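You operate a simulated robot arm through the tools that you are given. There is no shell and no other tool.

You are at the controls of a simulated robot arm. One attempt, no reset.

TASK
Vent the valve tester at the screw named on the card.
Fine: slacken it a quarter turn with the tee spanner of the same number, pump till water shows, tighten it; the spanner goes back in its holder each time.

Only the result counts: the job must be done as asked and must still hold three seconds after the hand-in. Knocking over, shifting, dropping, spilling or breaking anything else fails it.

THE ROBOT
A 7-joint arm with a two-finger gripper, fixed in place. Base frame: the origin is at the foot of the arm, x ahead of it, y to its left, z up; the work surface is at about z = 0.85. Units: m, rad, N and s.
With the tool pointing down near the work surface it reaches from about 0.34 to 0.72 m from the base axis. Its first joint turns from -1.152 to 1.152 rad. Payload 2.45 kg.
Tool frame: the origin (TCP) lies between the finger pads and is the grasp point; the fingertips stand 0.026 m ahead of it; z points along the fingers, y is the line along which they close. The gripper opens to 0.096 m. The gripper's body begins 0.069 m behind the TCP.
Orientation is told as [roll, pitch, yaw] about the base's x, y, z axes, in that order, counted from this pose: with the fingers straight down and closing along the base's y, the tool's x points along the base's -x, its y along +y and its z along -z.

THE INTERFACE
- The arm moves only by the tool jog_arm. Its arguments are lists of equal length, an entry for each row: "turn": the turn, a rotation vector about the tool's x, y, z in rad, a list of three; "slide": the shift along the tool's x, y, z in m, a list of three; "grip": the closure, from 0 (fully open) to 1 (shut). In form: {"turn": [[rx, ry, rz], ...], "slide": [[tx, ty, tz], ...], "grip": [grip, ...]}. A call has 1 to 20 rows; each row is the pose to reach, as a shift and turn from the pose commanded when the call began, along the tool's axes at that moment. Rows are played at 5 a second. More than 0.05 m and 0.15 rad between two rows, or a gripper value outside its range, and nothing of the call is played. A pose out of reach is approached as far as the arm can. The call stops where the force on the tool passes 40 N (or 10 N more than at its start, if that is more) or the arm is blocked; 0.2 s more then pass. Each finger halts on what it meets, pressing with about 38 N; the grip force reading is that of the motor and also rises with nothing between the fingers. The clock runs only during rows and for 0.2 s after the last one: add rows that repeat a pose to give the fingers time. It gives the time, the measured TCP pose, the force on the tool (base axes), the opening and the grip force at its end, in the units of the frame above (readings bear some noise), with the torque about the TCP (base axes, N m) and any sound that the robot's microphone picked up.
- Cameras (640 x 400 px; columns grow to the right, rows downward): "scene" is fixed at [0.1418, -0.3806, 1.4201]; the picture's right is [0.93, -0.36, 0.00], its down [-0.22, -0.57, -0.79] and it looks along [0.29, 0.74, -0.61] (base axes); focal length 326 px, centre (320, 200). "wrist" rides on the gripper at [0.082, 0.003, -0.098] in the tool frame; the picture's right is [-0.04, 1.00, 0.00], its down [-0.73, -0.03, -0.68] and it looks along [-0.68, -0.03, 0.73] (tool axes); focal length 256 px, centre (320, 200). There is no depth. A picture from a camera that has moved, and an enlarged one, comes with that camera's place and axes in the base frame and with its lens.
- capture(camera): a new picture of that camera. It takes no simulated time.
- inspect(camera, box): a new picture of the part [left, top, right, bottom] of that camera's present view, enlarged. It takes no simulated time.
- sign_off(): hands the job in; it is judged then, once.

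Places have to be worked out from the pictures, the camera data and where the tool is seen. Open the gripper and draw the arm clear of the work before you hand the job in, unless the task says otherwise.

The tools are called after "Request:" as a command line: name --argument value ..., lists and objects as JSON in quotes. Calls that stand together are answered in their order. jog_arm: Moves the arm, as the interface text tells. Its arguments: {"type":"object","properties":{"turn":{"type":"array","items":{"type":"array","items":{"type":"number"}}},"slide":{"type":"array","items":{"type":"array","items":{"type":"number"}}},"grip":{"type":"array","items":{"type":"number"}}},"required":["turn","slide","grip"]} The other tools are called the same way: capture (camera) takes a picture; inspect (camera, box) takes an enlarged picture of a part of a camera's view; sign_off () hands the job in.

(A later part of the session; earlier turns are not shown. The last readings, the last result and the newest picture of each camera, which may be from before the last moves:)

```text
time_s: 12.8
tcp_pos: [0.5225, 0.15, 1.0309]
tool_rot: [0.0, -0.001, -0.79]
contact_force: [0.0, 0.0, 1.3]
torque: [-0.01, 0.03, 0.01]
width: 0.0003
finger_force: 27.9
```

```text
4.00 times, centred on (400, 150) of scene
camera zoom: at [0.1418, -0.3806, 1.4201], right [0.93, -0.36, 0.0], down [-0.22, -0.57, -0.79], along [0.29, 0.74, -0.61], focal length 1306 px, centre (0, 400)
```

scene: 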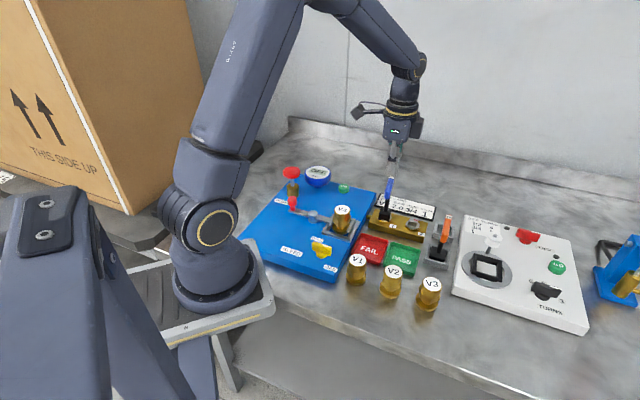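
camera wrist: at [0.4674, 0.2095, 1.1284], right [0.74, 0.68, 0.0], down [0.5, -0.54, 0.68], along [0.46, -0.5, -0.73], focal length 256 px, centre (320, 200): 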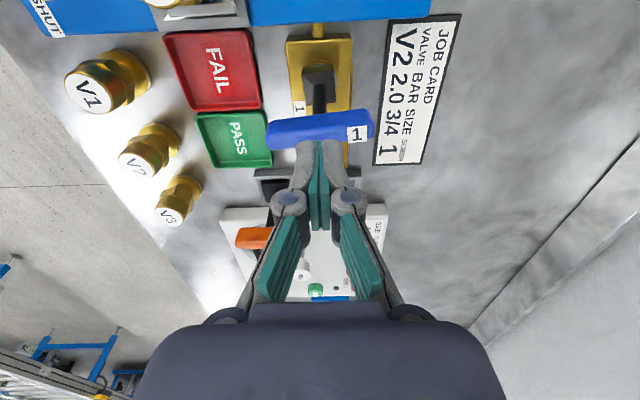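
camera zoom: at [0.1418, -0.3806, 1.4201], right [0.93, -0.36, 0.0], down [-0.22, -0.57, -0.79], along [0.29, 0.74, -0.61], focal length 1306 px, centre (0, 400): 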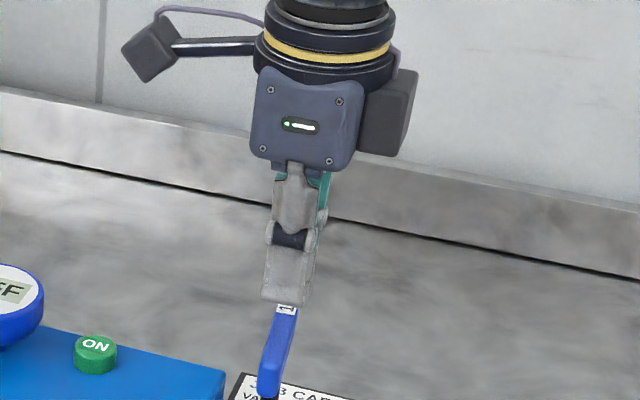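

The spanner's socket is down on the flange over screw 1's head, upright, handle about 5° CCW of its original line. I raise the empty hand and test whether the wrist can reach yaw ≈ −2.27, which would let me grip the handle and turn +90° without rotating the spanner in air.

Request:
jog_arm --turn '[[0, 0, 0], [0, 0, 0], [0, 0, 0.14], [0, 0, 0.28], [0, 0, 0.42], [0, 0, 0.56], [0, 0, 0.7], [0, 0, 0.84], [0, 0, 0.98], [0, 0, 1.12], [0, 0, 1.26], [0, 0, 1.4], [0, 0, 1.48], [0, 0, 1.48], [0, 0, 1.48]]' --slide '[[0, 0, -0.03], [0, 0, -0.06], [0, 0, -0.07], [0, 0, -0.07], [0, 0, -0.07], [0, 0, -0.07], [0, 0, -0.07], [0, 0, -0.07], [0, 0, -0.07], [0, 0, -0.07], [0, 0, -0.07], [0, 0, -0.07], [0, 0, -0.07], [0, 0, -0.07], [0, 0, -0.07]]' --grip '[1, 1, 0.9, 0.7, 0.5, 0.5, 0.5, 0.5, 0.5, 0.5, 0.5, 0.5, 0.5, 0.5, 0.5]'

Request:
capture --camera "wrist"

Request:
inspect --camera "scene" --box '[360, 165, 424, 240]'

```text
time_s: 16.0
tcp_pos: [0.5221, 0.1501, 1.1016]
tool_rot: [0.0, 0.0, -2.269]
contact_force: [0.0, -0.7, 1.1]
torque: [0.0, 0.01, 0.05]
width: 0.0479
finger_force: 0.0
```

```text
taken
camera wrist: at [0.5774, 0.2105, 1.1986], right [0.74, -0.67, 0.0], down [-0.49, -0.54, 0.68], along [-0.46, -0.5, -0.73], focal length 256 px, centre (320, 200)
```

wrist: 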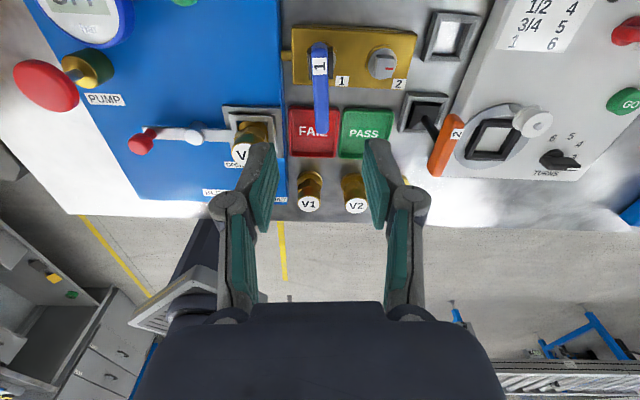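

```text
5.33 times, centred on (392, 202) of scene
camera zoom: at [0.1418, -0.3806, 1.4201], right [0.93, -0.36, 0.0], down [-0.22, -0.57, -0.79], along [0.29, 0.74, -0.61], focal length 1741 px, centre (-64, 187)
```

zoom: 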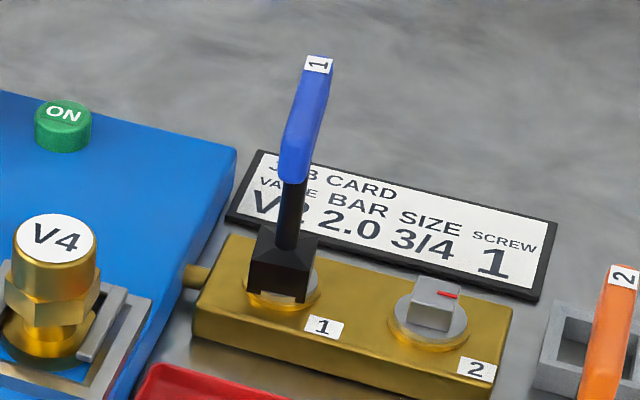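

Yaw −2.27 is reachable and the spanner still stands undisturbed. I zoom in to measure the handle's line from here.

Request:
inspect --camera "wrist" --box '[270, 20, 400, 150]'

```text
3.08 times, centred on (335, 85) of wrist
camera zoom: at [0.5774, 0.2105, 1.1986], right [0.74, -0.67, 0.0], down [-0.49, -0.54, 0.68], along [-0.46, -0.5, -0.73], focal length 788 px, centre (274, 554)
```

zoom: 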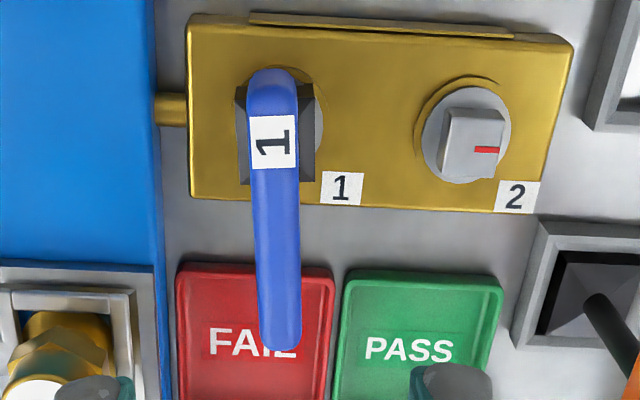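

The handle line is at yaw −2.270, centred under the tool within half a millimetre. I descend to TCP z ≈ 0.974 and close on it.

Request:
jog_arm --turn '[[0, 0, 0], [0, 0, 0], [0, 0, 0], [0, 0, 0], [0, 0, 0], [0, 0, 0], [0, 0, 0], [0, 0, 0]]' --slide '[[-0.0003, 0.0004, 0.04], [-0.0003, 0.0004, 0.08], [-0.0003, 0.0004, 0.115], [-0.0003, 0.0004, 0.128], [-0.0003, 0.0004, 0.128], [-0.0003, 0.0004, 0.128], [-0.0003, 0.0004, 0.128], [-0.0003, 0.0004, 0.128]]' --grip '[0.5, 0.5, 0.5, 0.5, 0.5, 0.8, 1, 1]'

Request:
capture --camera "wrist"

Request:
inspect --camera "scene" --box '[360, 155, 424, 235]'

```text
time_s: 17.8
tcp_pos: [0.5221, 0.1512, 0.9729]
tool_rot: [0.001, -0.001, -2.267]
contact_force: [0.6, 0.1, 0.0]
torque: [-0.01, -0.02, 0.01]
width: 0.012
finger_force: 29.7
```

```text
taken
camera wrist: at [0.5774, 0.2105, 1.0712], right [0.74, -0.67, 0.0], down [-0.49, -0.54, 0.68], along [-0.46, -0.5, -0.73], focal length 256 px, centre (320, 200)
```

wrist: 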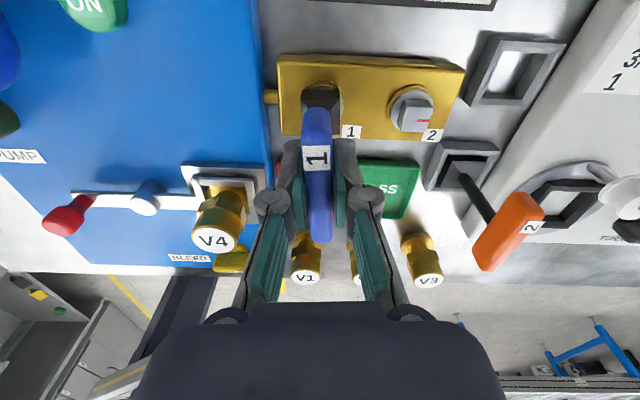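

```text
5.00 times, centred on (392, 195) of scene
camera zoom: at [0.1419, -0.3806, 1.4201], right [0.93, -0.36, 0.0], down [-0.22, -0.57, -0.79], along [0.29, 0.74, -0.61], focal length 1632 px, centre (-40, 225)
```

zoom: 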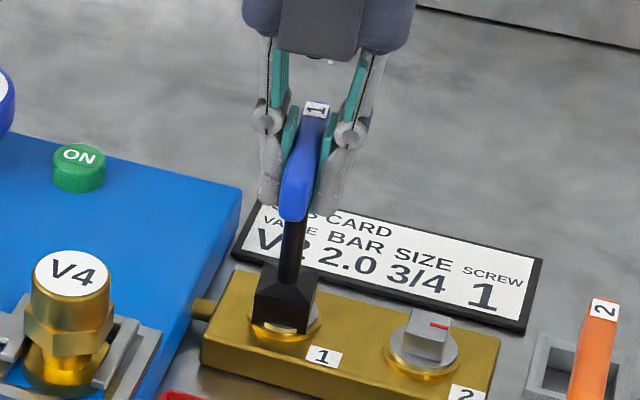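

Gripped. I start turning CCW in small steps and watch the torque.

Request:
jog_arm --turn '[[0, 0, 0], [0, 0, -0.05], [0, 0, -0.1], [0, 0, -0.1]]' --slide '[[0, 0, 0], [0, 0, 0], [0, 0, 0], [0, 0, 0]]' --grip '[1, 1, 1, 1]'

Request:
inspect --camera "scene" --box '[360, 155, 424, 235]'

```text
time_s: 18.8
tcp_pos: [0.5235, 0.1493, 0.9735]
tool_rot: [-0.001, -0.001, -2.167]
contact_force: [0.4, -1.8, 1.4]
torque: [-0.14, 0.07, 0.01]
width: 0.0116
finger_force: 38.1
```

```text
5.00 times, centred on (392, 195) of scene
camera zoom: at [0.1418, -0.3806, 1.4201], right [0.93, -0.36, 0.0], down [-0.22, -0.57, -0.79], along [0.29, 0.74, -0.61], focal length 1632 px, centre (-40, 225)
```

zoom: 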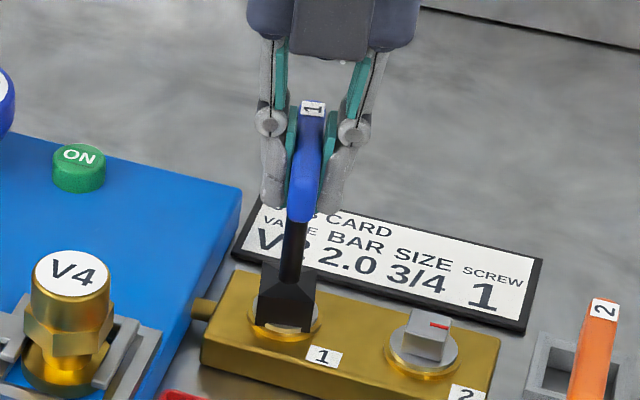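

The spanner follows with little torque. I carry on turning in steps.

Request:
jog_arm --turn '[[0, 0, -0.06], [0, 0, -0.12], [0, 0, -0.18], [0, 0, -0.24], [0, 0, -0.3], [0, 0, -0.3]]' --slide '[[0, 0, 0], [0, 0, 0], [0, 0, 0], [0, 0, 0], [0, 0, 0], [0, 0, 0]]' --grip '[1, 1, 1, 1, 1, 1]'

Request:
inspect --camera "scene" --box '[360, 155, 424, 235]'

Request:
inspect --camera "scene" --box '[366, 200, 406, 225]'

```text
time_s: 20.2
tcp_pos: [0.5238, 0.1495, 0.9736]
tool_rot: [0.0, 0.001, -1.866]
contact_force: [0.0, 0.9, 9.9]
torque: [0.08, 0.03, -0.01]
width: 0.0117
finger_force: 37.9
```

```text
5.00 times, centred on (392, 195) of scene
camera zoom: at [0.1417, -0.3806, 1.4201], right [0.93, -0.36, 0.0], down [-0.22, -0.57, -0.79], along [0.29, 0.74, -0.61], focal length 1632 px, centre (-40, 225)
```

zoom: 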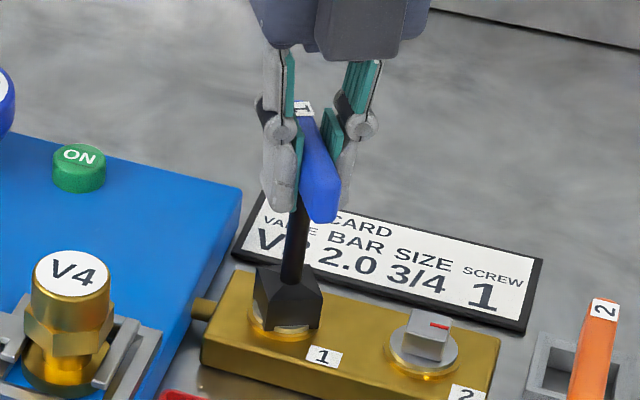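

```text
16.00 times, centred on (386, 212) of scene
camera zoom: at [0.1417, -0.3806, 1.4201], right [0.93, -0.36, 0.0], down [-0.22, -0.57, -0.79], along [0.29, 0.74, -0.61], focal length 5222 px, centre (-736, 0)
```

zoom: 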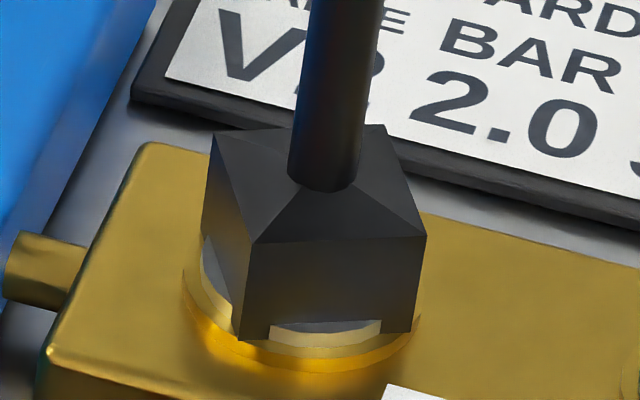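

An upward push of ~10 N suggests the screw rises with its thread, so I give the hand a fraction of a millimetre upward while turning further.

Request:
jog_arm --turn '[[0, 0, 0], [0, 0, -0.06], [0, 0, -0.12], [0, 0, -0.18], [0, 0, -0.24], [0, 0, -0.3], [0, 0, -0.3]]' --slide '[[0, 0, -0.0004], [0, 0, -0.0005], [0, 0, -0.0006], [0, 0, -0.0007], [0, 0, -0.0008], [0, 0, -0.0008], [0, 0, -0.0008]]' --grip '[1, 1, 1, 1, 1, 1, 1]'

Request:
inspect --camera "scene" --box '[366, 200, 406, 225]'

Request:
capture --camera "wrist"

```text
time_s: 21.8
tcp_pos: [0.5215, 0.1478, 0.9737]
tool_rot: [-0.001, 0.0, -1.566]
contact_force: [4.4, 3.7, -2.3]
torque: [0.26, -0.36, -0.01]
width: 0.012
finger_force: 37.9
```

```text
16.00 times, centred on (386, 212) of scene
camera zoom: at [0.142, -0.3805, 1.4201], right [0.93, -0.36, 0.0], down [-0.22, -0.57, -0.79], along [0.29, 0.74, -0.61], focal length 5222 px, centre (-736, 0)
```

zoom: 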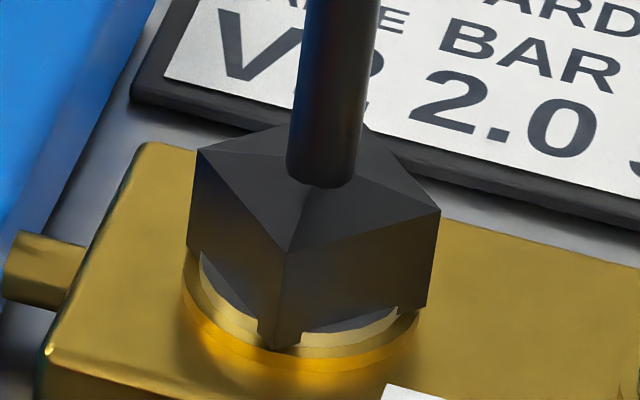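

```text
taken
camera wrist: at [0.5255, 0.2309, 1.0719], right [1.0, -0.04, 0.0], down [-0.03, -0.73, 0.68], along [-0.03, -0.68, -0.73], focal length 256 px, centre (320, 200)
```

wrist: 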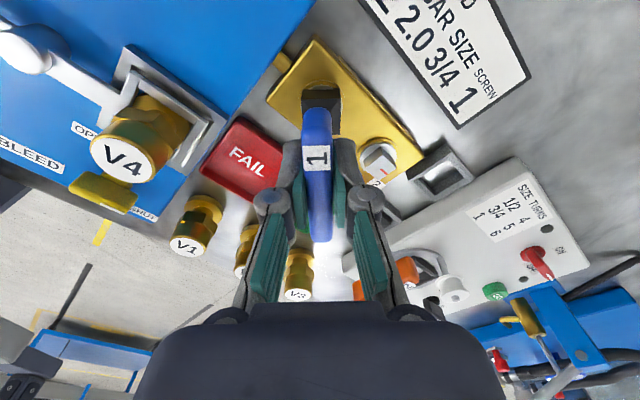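

Halfway round (0.70 rad turned); a small sideways force shows the axis is a bit toward +x+y, so I shift 0.6 mm that way and continue.

Request:
jog_arm --turn '[[0, 0, 0], [0, 0, -0.06], [0, 0, -0.12], [0, 0, -0.18], [0, 0, -0.24], [0, 0, -0.3], [0, 0, -0.3]]' --slide '[[0.0006, 0.0006, 0], [0.0006, 0.0006, 0], [0.0006, 0.0006, 0], [0.0006, 0.0006, -0.0001], [0.0006, 0.0006, -0.0002], [0.0006, 0.0006, -0.0002], [0.0006, 0.0006, -0.0002]]' --grip '[1, 1, 1, 1, 1, 1, 1]'

Request:
inspect --camera "scene" --box '[366, 200, 406, 225]'

```text
time_s: 23.4
tcp_pos: [0.5221, 0.1498, 0.9744]
tool_rot: [0.001, 0.0, -1.267]
contact_force: [0.0, -3.7, -2.7]
torque: [-0.39, -0.07, -0.03]
width: 0.0117
finger_force: 38.0
```

```text
16.00 times, centred on (386, 212) of scene
camera zoom: at [0.1419, -0.3807, 1.4201], right [0.93, -0.36, 0.0], down [-0.22, -0.57, -0.79], along [0.29, 0.74, -0.61], focal length 5222 px, centre (-736, 0)
```

zoom: 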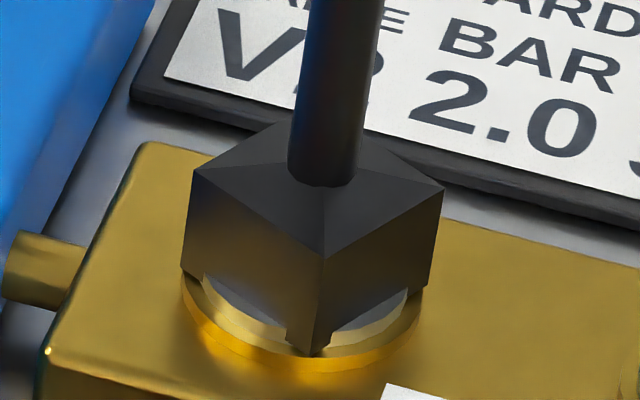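

Turning goes smoothly; I continue to yaw −0.74, a quarter turn of the screw from its original setting allowing for socket play.

Request:
jog_arm --turn '[[0, 0, -0.06], [0, 0, -0.12], [0, 0, -0.18], [0, 0, -0.24], [0, 0, -0.3], [0, 0, -0.36], [0, 0, -0.42], [0, 0, -0.48], [0, 0, -0.527], [0, 0, -0.527]]' --slide '[[-0.0002, -0.0001, 0], [-0.0003, -0.0001, 0], [-0.0003, -0.0001, 0], [-0.0003, -0.0001, -0.0001], [-0.0003, -0.0001, -0.0001], [-0.0003, -0.0001, -0.0001], [-0.0003, -0.0001, -0.0002], [-0.0003, -0.0001, -0.0002], [-0.0003, -0.0001, -0.0002], [-0.0003, -0.0001, -0.0002]]' --grip '[1, 1, 1, 1, 1, 1, 1, 1, 1, 1]'

Request:
inspect --camera "scene" --box '[366, 200, 406, 225]'

Request:
capture --camera "wrist"

```text
time_s: 25.6
tcp_pos: [0.523, 0.1506, 0.9746]
tool_rot: [0.001, -0.001, -0.739]
contact_force: [-3.0, -1.1, -2.4]
torque: [-0.04, 0.26, -0.1]
width: 0.0117
finger_force: 37.9
```

```text
16.00 times, centred on (386, 212) of scene
camera zoom: at [0.1418, -0.3806, 1.4201], right [0.93, -0.36, 0.0], down [-0.22, -0.57, -0.79], along [0.29, 0.74, -0.61], focal length 5222 px, centre (-736, 0)
```

zoom: 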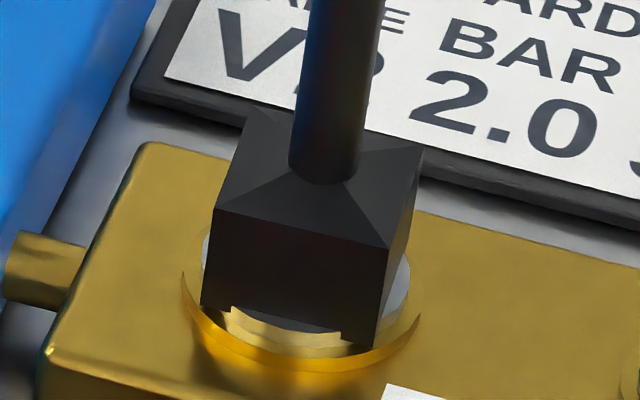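

```text
taken
camera wrist: at [0.4652, 0.2068, 1.0725], right [0.7, 0.71, 0.0], down [0.52, -0.52, 0.68], along [0.48, -0.48, -0.73], focal length 256 px, centre (320, 200)
```

wrist: 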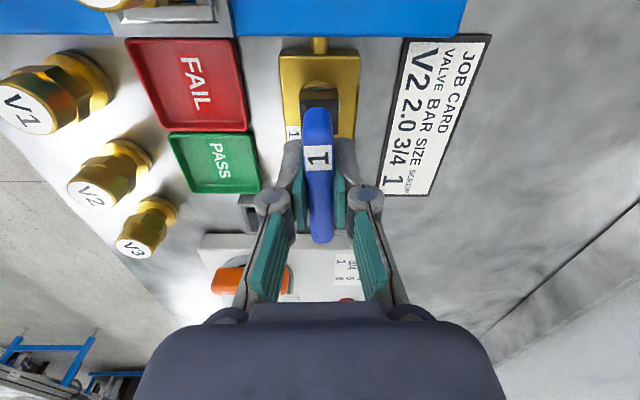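

A quarter turn is done. I lift the spanner off straight up and look at the screw's red tick.

Request:
jog_arm --turn '[[0, 0, 0], [0, 0, 0], [0, 0, 0], [0, 0, 0], [0, 0, 0], [0, 0, 0], [0, 0, 0]]' --slide '[[0, 0, -0.005], [0, 0, -0.012], [0, 0, -0.02], [0, 0, -0.035], [0, 0, -0.055], [0, 0, -0.08], [0, 0, -0.08]]' --grip '[1, 1, 1, 1, 1, 1, 1]'

Request:
inspect --camera "scene" --box '[366, 200, 406, 225]'

Request:
inspect --camera "scene" --box '[350, 140, 450, 230]'

Request:
capture --camera "wrist"

```text
time_s: 27.2
tcp_pos: [0.5218, 0.1492, 1.0543]
tool_rot: [-0.001, 0.002, -0.741]
contact_force: [-0.5, -1.4, -2.0]
torque: [0.0, 0.0, 0.03]
width: 0.012
finger_force: 37.8
```

```text
16.00 times, centred on (386, 212) of scene
camera zoom: at [0.1419, -0.3806, 1.4201], right [0.93, -0.36, 0.0], down [-0.22, -0.57, -0.79], along [0.29, 0.74, -0.61], focal length 5222 px, centre (-736, 0)
```

zoom: 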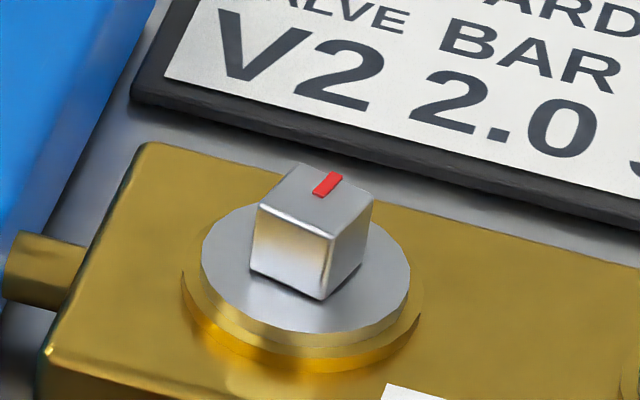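

```text
4.44 times, centred on (400, 185) of scene
camera zoom: at [0.1419, -0.3806, 1.4201], right [0.93, -0.36, 0.0], down [-0.22, -0.57, -0.79], along [0.29, 0.74, -0.61], focal length 1450 px, centre (-36, 267)
```

zoom: 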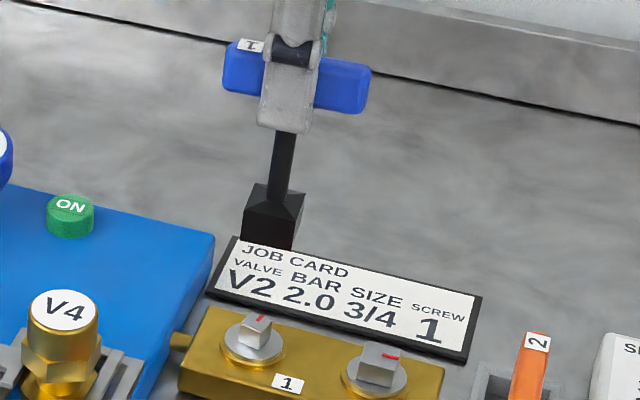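

```text
taken
camera wrist: at [0.4641, 0.2061, 1.1521], right [0.7, 0.71, 0.0], down [0.52, -0.52, 0.68], along [0.48, -0.48, -0.73], focal length 256 px, centre (320, 200)
```

wrist: 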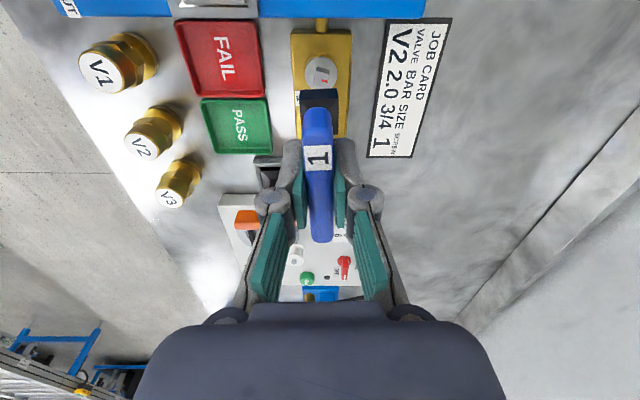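

The tick shows the screw has turned nearly, but maybe not quite, 90° (the socket has play). I measure it from the wrist camera.

Request:
inspect --camera "wrist" --box '[295, 45, 345, 95]'

Request:
inspect --camera "scene" --box '[374, 205, 398, 220]'

```text
8.00 times, centred on (320, 70) of wrist
camera zoom: at [0.4641, 0.2061, 1.1521], right [0.7, 0.71, 0.0], down [0.52, -0.52, 0.68], along [0.48, -0.48, -0.73], focal length 2048 px, centre (320, 1240)
```

zoom: 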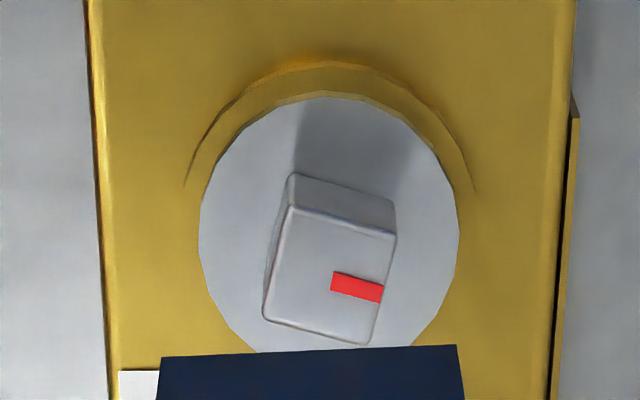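

```text
16.00 times, centred on (386, 212) of scene
camera zoom: at [0.1419, -0.3806, 1.4201], right [0.93, -0.36, 0.0], down [-0.22, -0.57, -0.79], along [0.29, 0.74, -0.61], focal length 5222 px, centre (-736, 0)
```

zoom: 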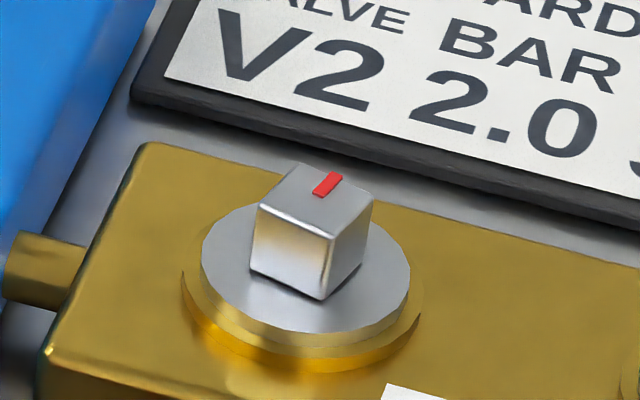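

The tick has turned about 76°; the socket's play eats ~16°. I lower the spanner back on the screw and turn about 14° further.

Request:
jog_arm --turn '[[0, 0, 0.06], [0, 0, 0.1], [0, 0, 0.1], [0, 0, 0.1], [0, 0, 0.1], [0, 0, 0.1], [0, 0, 0.1]]' --slide '[[0, 0, 0], [0, 0, 0.02], [0, 0, 0.045], [0, 0, 0.06], [0, 0, 0.07], [0, 0, 0.08], [0, 0, 0.08]]' --grip '[1, 1, 1, 1, 1, 1, 1]'

Request:
inspect --camera "scene" --box '[366, 200, 406, 225]'

```text
time_s: 28.8
tcp_pos: [0.5205, 0.1495, 0.9737]
tool_rot: [-0.001, -0.001, -0.842]
contact_force: [1.2, -2.3, -1.7]
torque: [-0.17, -0.16, -0.01]
width: 0.0122
finger_force: 37.9
```

```text
16.00 times, centred on (386, 212) of scene
camera zoom: at [0.1419, -0.3806, 1.4201], right [0.93, -0.36, 0.0], down [-0.22, -0.57, -0.79], along [0.29, 0.74, -0.61], focal length 5222 px, centre (-736, 0)
```

zoom: 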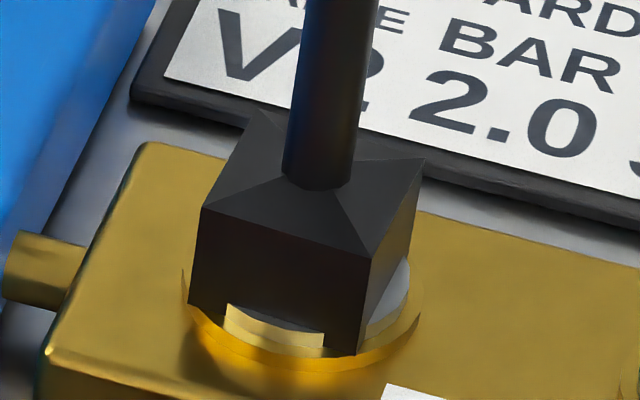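

Seated again without resistance. I turn CCW to yaw ≈ −0.50, then lift and re-check.

Request:
jog_arm --turn '[[0, 0, -0.06], [0, 0, -0.12], [0, 0, -0.18], [0, 0, -0.24], [0, 0, -0.3], [0, 0, -0.345], [0, 0, -0.345], [0, 0, -0.345], [0, 0, -0.345], [0, 0, -0.345], [0, 0, -0.345], [0, 0, -0.345], [0, 0, -0.345]]' --slide '[[0, 0, 0], [0, 0, 0], [0, 0, 0], [0, 0, 0], [0, 0, -0.0001], [0, 0, -0.0002], [0, 0, -0.0002], [0, 0, -0.007], [0, 0, -0.015], [0, 0, -0.025], [0, 0, -0.045], [0, 0, -0.08], [0, 0, -0.08]]' --grip '[1, 1, 1, 1, 1, 1, 1, 1, 1, 1, 1, 1, 1]'

Request:
inspect --camera "wrist" --box '[295, 45, 345, 95]'

Request:
inspect --camera "scene" --box '[366, 200, 406, 225]'

Request:
capture --camera "wrist"

```text
time_s: 31.6
tcp_pos: [0.5223, 0.1492, 1.0544]
tool_rot: [0.0, 0.002, -0.495]
contact_force: [-0.2, -0.9, -2.6]
torque: [0.02, 0.0, -0.02]
width: 0.0119
finger_force: 38.1
```

```text
8.00 times, centred on (320, 70) of wrist
camera zoom: at [0.4523, 0.1908, 1.1526], right [0.51, 0.86, 0.0], down [0.63, -0.37, 0.68], along [0.58, -0.35, -0.73], focal length 2048 px, centre (320, 1240)
```

zoom: 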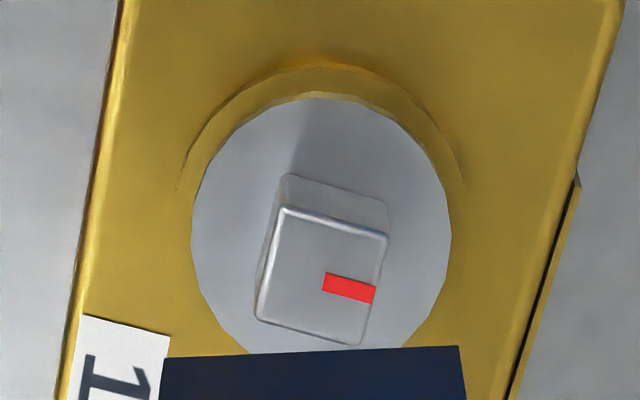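

```text
16.00 times, centred on (386, 212) of scene
camera zoom: at [0.1419, -0.3806, 1.4201], right [0.93, -0.36, 0.0], down [-0.22, -0.57, -0.79], along [0.29, 0.74, -0.61], focal length 5222 px, centre (-736, 0)
```

zoom: 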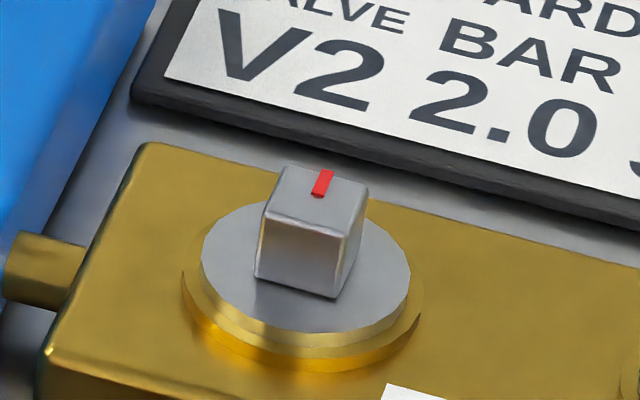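

```text
taken
camera wrist: at [0.4523, 0.1908, 1.1526], right [0.51, 0.86, 0.0], down [0.63, -0.37, 0.68], along [0.58, -0.35, -0.73], focal length 256 px, centre (320, 200)
```

wrist: 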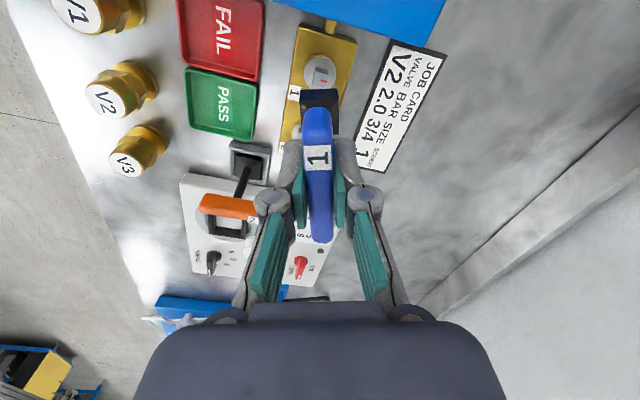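

The screw's tick has now turned a full 90° (head square with the block again). I slowly swing the spanner back to yaw −0.785, square with the holder, watching the grip.

Request:
jog_arm --turn '[[0, 0, 0.04], [0, 0, 0.08], [0, 0, 0.12], [0, 0, 0.16], [0, 0, 0.2], [0, 0, 0.24], [0, 0, 0.28], [0, 0, 0.287], [0, 0, 0.287]]' --slide '[[0, 0, 0], [0, 0, 0], [0, 0, 0], [0, 0, 0], [0, 0, 0], [0, 0, 0], [0, 0, 0], [0, 0, 0], [0, 0, 0]]' --grip '[1, 1, 1, 1, 1, 1, 1, 1, 1]'

Request:
inspect --camera "scene" --box '[350, 140, 470, 240]'

Request:
inspect --camera "scene" --box '[420, 205, 470, 240]'

```text
time_s: 33.6
tcp_pos: [0.5235, 0.1488, 1.0544]
tool_rot: [0.0, -0.001, -0.784]
contact_force: [0.4, -0.3, -3.4]
torque: [0.01, 0.02, 0.01]
width: 0.0118
finger_force: 37.9
```

```text
4.00 times, centred on (410, 190) of scene
camera zoom: at [0.1419, -0.3806, 1.4201], right [0.93, -0.36, 0.0], down [-0.22, -0.57, -0.79], along [0.29, 0.74, -0.61], focal length 1306 px, centre (-40, 240)
```

zoom: 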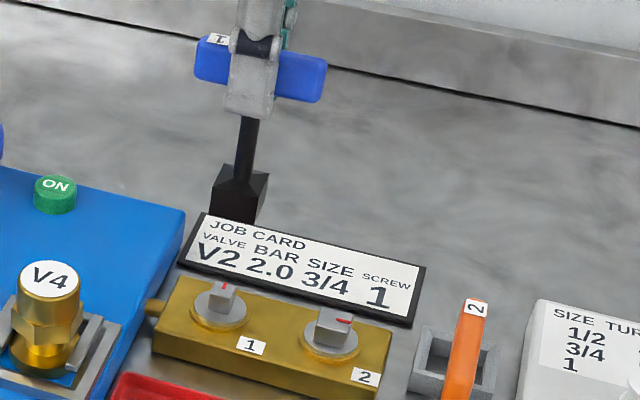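

```text
11.43 times, centred on (445, 222) of scene
camera zoom: at [0.1419, -0.3806, 1.4201], right [0.93, -0.36, 0.0], down [-0.22, -0.57, -0.79], along [0.29, 0.74, -0.61], focal length 3730 px, centre (-1109, -57)
```

zoom: 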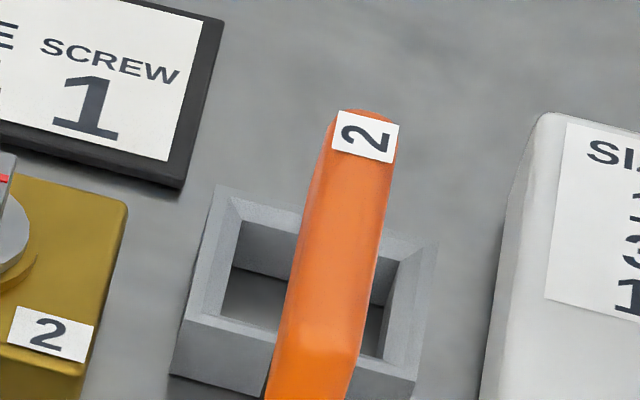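

Still held firmly. I carry the spanner over its empty holder (≈0.6415, 0.062) and compare.

Request:
jog_arm --turn '[[0, 0, 0], [0, 0, 0], [0, 0, 0], [0, 0, 0], [0, 0, 0], [0, 0, 0], [0, 0, 0]]' --slide '[[-0.0245, 0.0037, 0], [-0.049, 0.0074, 0], [-0.0735, 0.0111, 0], [-0.098, 0.0148, 0], [-0.1225, 0.0185, 0], [-0.1459, 0.0222, 0], [-0.1459, 0.0222, 0.02]]' --grip '[1, 1, 1, 1, 1, 1, 1]'

Request:
capture --camera "wrist"

Request:
inspect --camera "wrist" --box '[280, 45, 360, 115]'

Request:
inspect --camera "scene" --box '[415, 175, 475, 245]'

```text
time_s: 35.2
tcp_pos: [0.6427, 0.0627, 1.035]
tool_rot: [0.001, 0.001, -0.783]
contact_force: [0.3, -0.5, -3.0]
torque: [0.0, -0.03, 0.01]
width: 0.0122
finger_force: 38.5
```

```text
taken
camera wrist: at [0.5859, 0.1224, 1.1328], right [0.73, 0.68, 0.0], down [0.5, -0.54, 0.68], along [0.46, -0.5, -0.73], focal length 256 px, centre (320, 200)
```

wrist: 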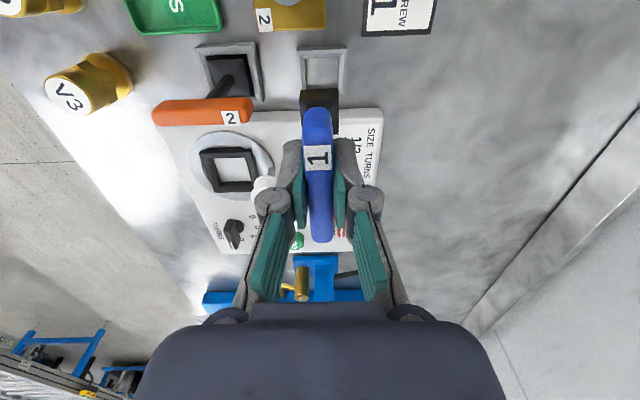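

```text
5.71 times, centred on (320, 80) of wrist
camera zoom: at [0.5859, 0.1224, 1.1328], right [0.73, 0.68, 0.0], down [0.5, -0.54, 0.68], along [0.46, -0.5, -0.73], focal length 1463 px, centre (320, 886)
```

zoom: 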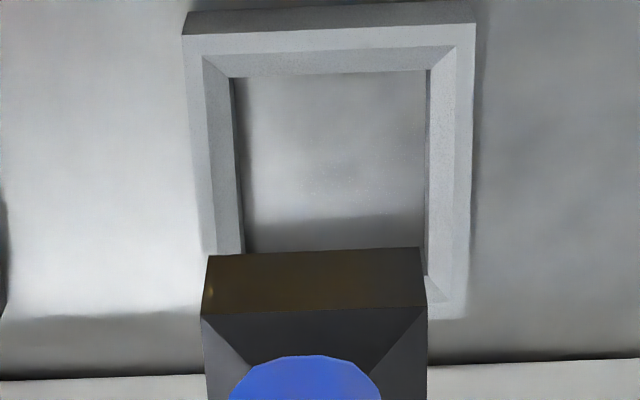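

```text
5.71 times, centred on (445, 210) of scene
camera zoom: at [0.1419, -0.3806, 1.4201], right [0.93, -0.36, 0.0], down [-0.22, -0.57, -0.79], along [0.29, 0.74, -0.61], focal length 1865 px, centre (-394, 143)
```

zoom: 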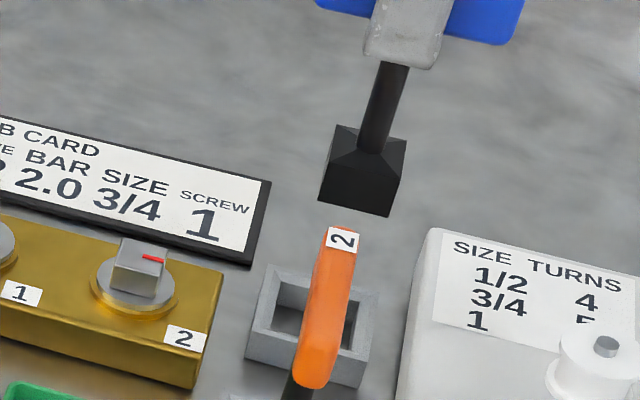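

The socket must go about 2.8 mm along tool +y to be centred in the holder, which has ~3 mm clearance all round. I shift and lower it to just above its resting height.

Request:
jog_arm --turn '[[0, 0, 0], [0, 0, 0], [0, 0, 0], [0, 0, 0], [0, 0, 0], [0, 0, 0]]' --slide '[[-0.0006, 0.0028, 0], [-0.0006, 0.0028, 0.03], [-0.0006, 0.0028, 0.055], [-0.0006, 0.0028, 0.07], [-0.0006, 0.0028, 0.08], [-0.0006, 0.0028, 0.082]]' --grip '[1, 1, 1, 1, 1, 1]'

Request:
inspect --camera "scene" --box '[405, 175, 485, 255]'

Request:
inspect --camera "wrist" --box '[280, 45, 360, 115]'

```text
time_s: 36.6
tcp_pos: [0.6461, 0.0635, 0.9535]
tool_rot: [0.0, -0.001, -0.781]
contact_force: [0.2, 0.4, -2.8]
torque: [0.02, 0.07, -0.02]
width: 0.0119
finger_force: 37.9
```

```text
5.00 times, centred on (445, 215) of scene
camera zoom: at [0.1419, -0.3806, 1.4201], right [0.93, -0.36, 0.0], down [-0.22, -0.57, -0.79], along [0.29, 0.74, -0.61], focal length 1632 px, centre (-305, 125)
```

zoom: 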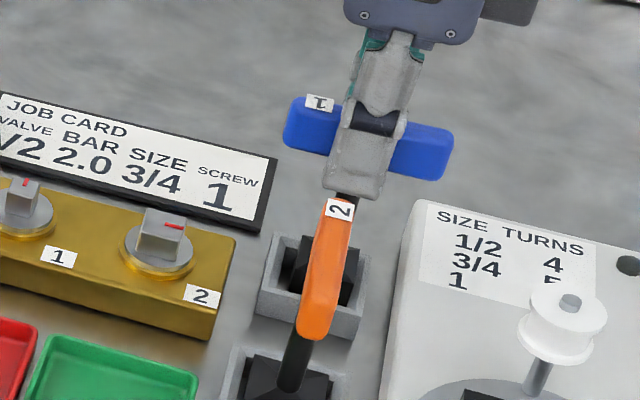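

```text
5.71 times, centred on (320, 80) of wrist
camera zoom: at [0.5905, 0.1229, 1.0522], right [0.73, 0.68, 0.0], down [0.5, -0.54, 0.68], along [0.46, -0.5, -0.73], focal length 1463 px, centre (320, 886)
```

zoom: 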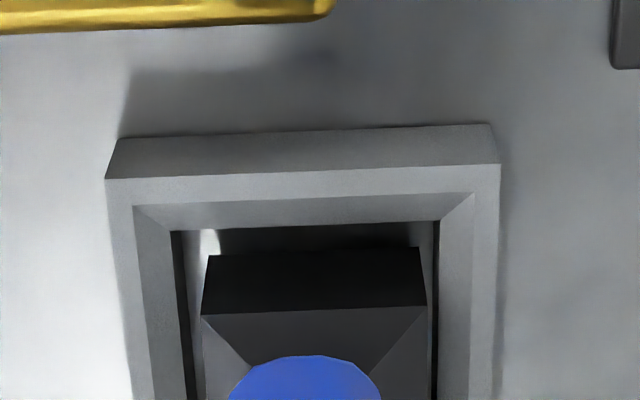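

The socket is inside the holder and centred. I lower by small steps until it just rests.

Request:
jog_arm --turn '[[0, 0, 0], [0, 0, 0], [0, 0, 0]]' --slide '[[0, 0, 0.001], [0, 0, 0.002], [0, 0, 0.002]]' --grip '[1, 1, 1]'

```text
time_s: 37.4
tcp_pos: [0.646, 0.065, 0.9506]
tool_rot: [0.0, 0.0, -0.781]
contact_force: [-0.4, -0.6, -2.7]
torque: [-0.02, 0.0, -0.01]
width: 0.0118
finger_force: 37.6
```

Still hanging free (−2.7 N). I go down a bit more.

Request:
jog_arm --turn '[[0, 0, 0], [0, 0, 0], [0, 0, 0]]' --slide '[[0, 0, 0.0008], [0, 0, 0.0016], [0, 0, 0.0016]]' --grip '[1, 1, 1]'

```text
time_s: 38.2
tcp_pos: [0.6448, 0.0639, 0.9491]
tool_rot: [0.001, -0.001, -0.783]
contact_force: [-0.7, -1.3, -0.5]
torque: [0.0, 0.0, 0.02]
width: 0.0115
finger_force: 38.3
```

Weight is now taken by the holder. I open the fingers only partly (the orange handle is near) and rise.

Request:
jog_arm --turn '[[0, 0, 0], [0, 0, 0], [0, 0, 0], [0, 0, 0], [0, 0, 0], [0, 0, 0], [0, 0, 0]]' --slide '[[0, 0, 0], [0, 0, 0], [0, 0, 0], [0, 0, -0.02], [0, 0, -0.06], [0, 0, -0.1], [0, 0, -0.1]]' --grip '[0.85, 0.65, 0.6, 0.6, 0.6, 0.6, 0.6]'

Request:
capture --camera "wrist"

Request:
inspect --camera "wrist" --box '[260, 20, 380, 150]'

Request:
capture --camera "scene"

```text
time_s: 39.8
tcp_pos: [0.6451, 0.0633, 1.0518]
tool_rot: [0.002, 0.001, -0.781]
contact_force: [0.2, 0.6, 0.2]
torque: [0.01, 0.01, 0.0]
width: 0.0382
finger_force: 0.1
```

```text
taken
camera wrist: at [0.5891, 0.1234, 1.1491], right [0.73, 0.68, 0.0], down [0.5, -0.54, 0.68], along [0.46, -0.5, -0.73], focal length 256 px, centre (320, 200)
```

wrist: 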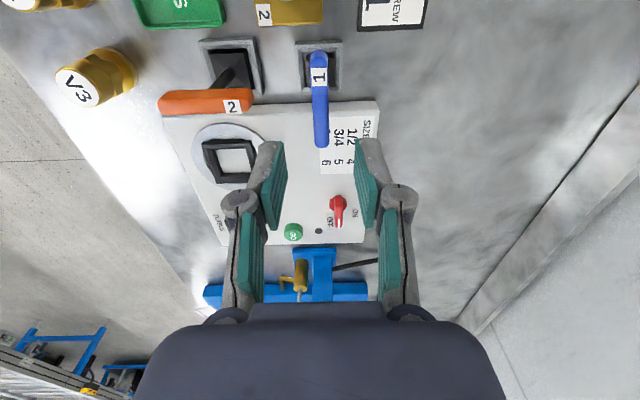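

```text
3.08 times, centred on (320, 85) of wrist
camera zoom: at [0.5891, 0.1234, 1.1491], right [0.73, 0.68, 0.0], down [0.5, -0.54, 0.68], along [0.46, -0.5, -0.73], focal length 788 px, centre (320, 554)
```

zoom: 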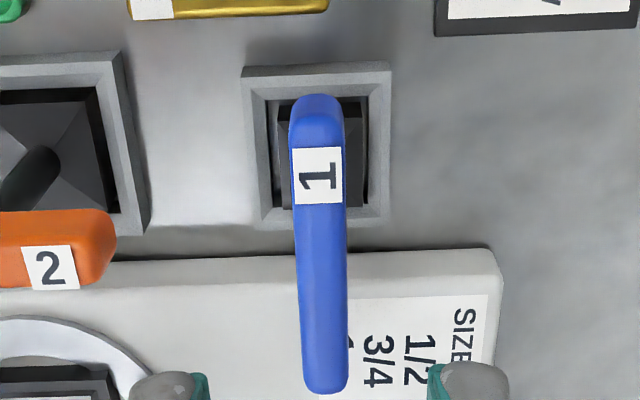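

```text
taken
```

scene: 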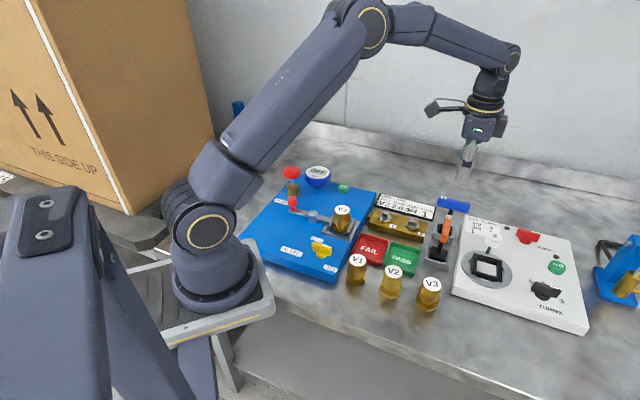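

The blue spanner is back in its holder, upright. Next is the pump: I estimate its red knob at (0.334, 0.315), top z ≈ 0.965, so I move above it with the fingers closing.

Request:
jog_arm --turn '[[0, 0, 0], [0, 0, 0], [0, 0, 0], [0, 0, 0], [0, 0, 0], [0, 0, 0], [0, 0, 0], [0, 0, 0], [0, 0, 0], [0, 0, 0], [0, 0, 0], [0, 0, 0]]' --slide '[[0, 0, -0.04], [0.04, -0.004, -0.06], [0.08, -0.008, -0.06], [0.12, -0.012, -0.06], [0.16, -0.016, -0.06], [0.2, -0.02, -0.06], [0.24, -0.024, -0.06], [0.28, -0.028, -0.06], [0.32, -0.032, -0.06], [0.36, -0.036, -0.06], [0.398, -0.04, -0.06], [0.398, -0.04, -0.06]]' --grip '[0.6, 0.6, 0.6, 0.6, 0.6, 0.7, 0.8, 0.9, 1, 1, 1, 1]'

Request:
capture --camera "wrist"

Request:
capture --camera "scene"

```text
time_s: 42.4
tcp_pos: [0.3346, 0.3172, 1.1076]
tool_rot: [0.001, 0.0, -0.784]
contact_force: [-0.3, 0.5, -0.2]
torque: [-0.01, 0.02, 0.01]
width: 0.0002
finger_force: 28.1
```

```text
taken
camera wrist: at [0.2791, 0.3759, 1.2059], right [0.73, 0.68, 0.0], down [0.5, -0.54, 0.68], along [0.46, -0.5, -0.73], focal length 256 px, centre (320, 200)
```

wrist: 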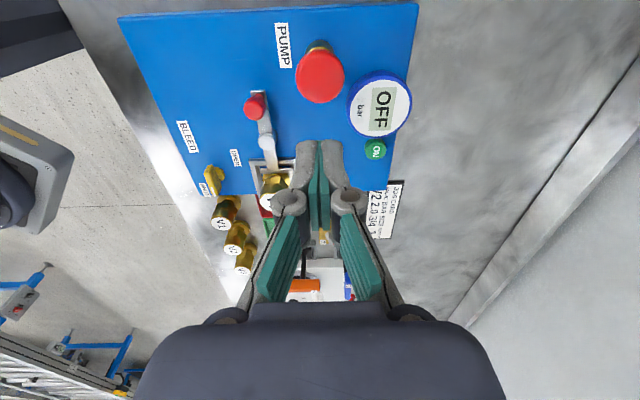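

```text
taken
```

scene: 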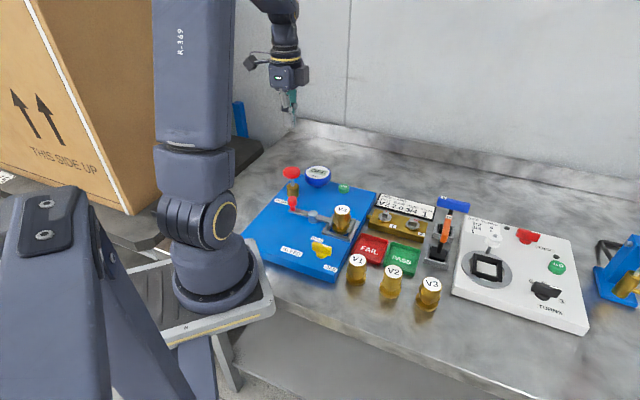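

The knob is close beneath. I zoom both cameras on it to refine its centre and height.

Request:
inspect --camera "wrist" --box '[280, 30, 360, 110]'

Request:
inspect --camera "scene" --box '[270, 155, 318, 205]'

```text
5.00 times, centred on (320, 70) of wrist
camera zoom: at [0.2791, 0.3759, 1.2059], right [0.73, 0.68, 0.0], down [0.5, -0.54, 0.68], along [0.46, -0.5, -0.73], focal length 1280 px, centre (320, 850)
```

zoom: 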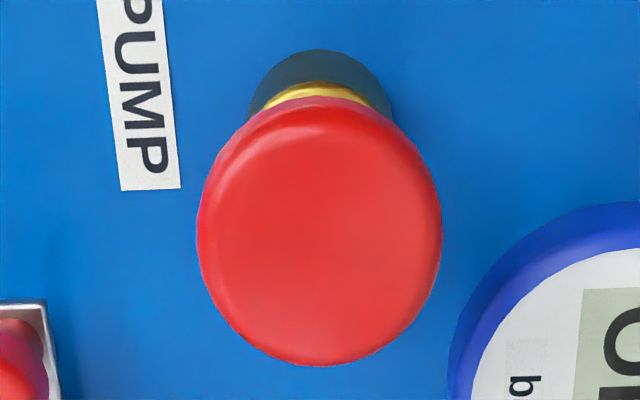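

```text
8.00 times, centred on (294, 180) of scene
camera zoom: at [0.1418, -0.3806, 1.4201], right [0.93, -0.36, 0.0], down [-0.22, -0.57, -0.79], along [0.29, 0.74, -0.61], focal length 2611 px, centre (528, 360)
```

zoom: 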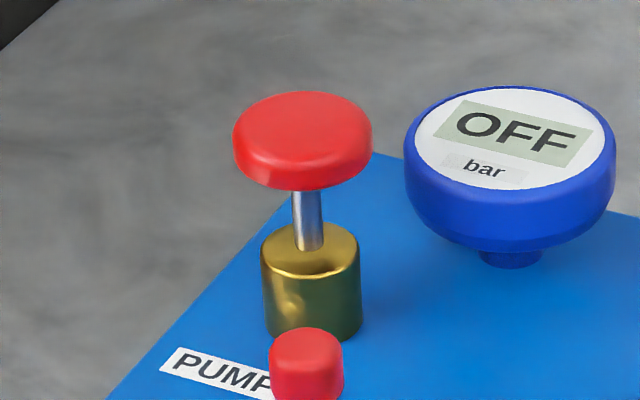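

Knob centre (0.3335, 0.3175), top z ≈ 0.962, cylinder top ≈ 0.912. I lower the closed fingertips to just above it and then start pressing.

Request:
jog_arm --turn '[[0, 0, 0], [0, 0, 0], [0, 0, 0], [0, 0, 0], [0, 0, 0], [0, 0, 0]]' --slide '[[0.0005, 0, 0.04], [0.0005, 0, 0.08], [0.0005, 0, 0.105], [0.0005, 0, 0.115], [0.0005, 0, 0.12], [0.0005, 0, 0.125]]' --grip '[1, 1, 1, 1, 1, 1]'

Request:
inspect --camera "scene" --box '[260, 110, 340, 210]'

Request:
capture --camera "wrist"

```text
time_s: 43.8
tcp_pos: [0.3347, 0.3161, 0.984]
tool_rot: [0.001, 0.001, -0.783]
contact_force: [0.4, 0.4, 2.2]
torque: [0.03, -0.01, -0.03]
width: 0.0058
finger_force: 28.7
```

```text
4.00 times, centred on (300, 160) of scene
camera zoom: at [0.1418, -0.3806, 1.4201], right [0.93, -0.36, 0.0], down [-0.22, -0.57, -0.79], along [0.29, 0.74, -0.61], focal length 1306 px, centre (400, 360)
```

zoom: 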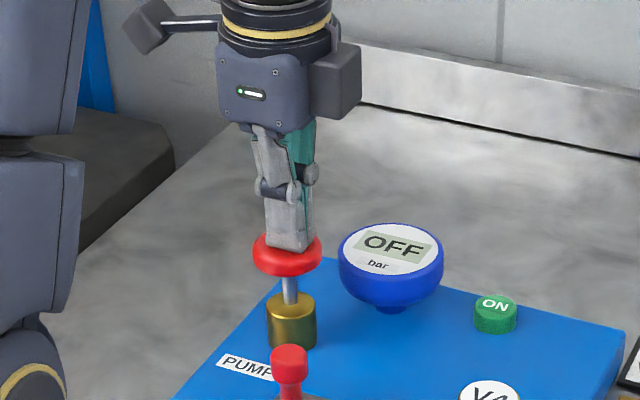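

```text
taken
camera wrist: at [0.2793, 0.3758, 1.0815], right [0.73, 0.68, 0.0], down [0.5, -0.54, 0.68], along [0.46, -0.5, -0.73], focal length 256 px, centre (320, 200)
```

wrist: 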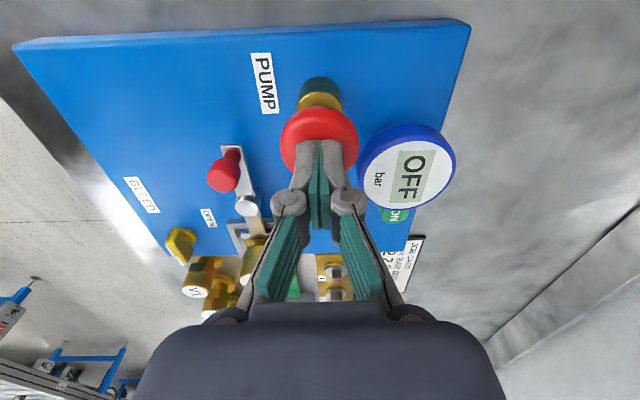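

The tips touch the knob (+2.2 N). I press down in steps.

Request:
jog_arm --turn '[[0, 0, 0], [0, 0, 0], [0, 0, 0]]' --slide '[[0, 0, 0.004], [0, 0, 0.008], [0, 0, 0.012]]' --grip '[1, 1, 1]'

Request:
inspect --camera "scene" --box '[260, 110, 340, 210]'

Request:
inspect --camera "scene" --box '[366, 195, 414, 225]'

```text
time_s: 44.6
tcp_pos: [0.3329, 0.3156, 0.9726]
tool_rot: [-0.001, 0.001, -0.783]
contact_force: [0.7, 0.0, 2.6]
torque: [-0.02, -0.04, 0.0]
width: 0.0061
finger_force: 28.8
```

```text
4.00 times, centred on (300, 160) of scene
camera zoom: at [0.1418, -0.3806, 1.4201], right [0.93, -0.36, 0.0], down [-0.22, -0.57, -0.79], along [0.29, 0.74, -0.61], focal length 1306 px, centre (400, 360)
```

zoom: 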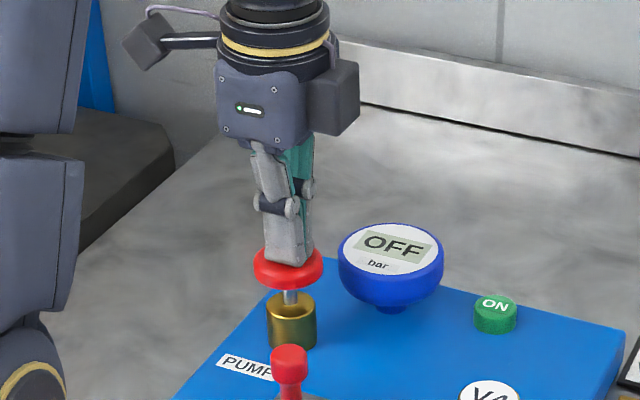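

```text
13.33 times, centred on (390, 210) of scene
camera zoom: at [0.1418, -0.3806, 1.4201], right [0.93, -0.36, 0.0], down [-0.22, -0.57, -0.79], along [0.29, 0.74, -0.61], focal length 4352 px, centre (-613, 67)
```

zoom: 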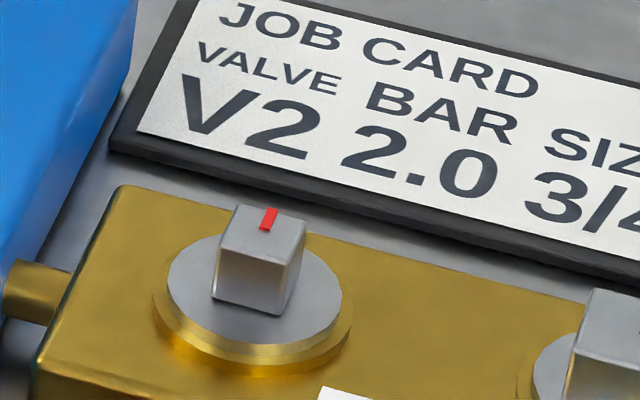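

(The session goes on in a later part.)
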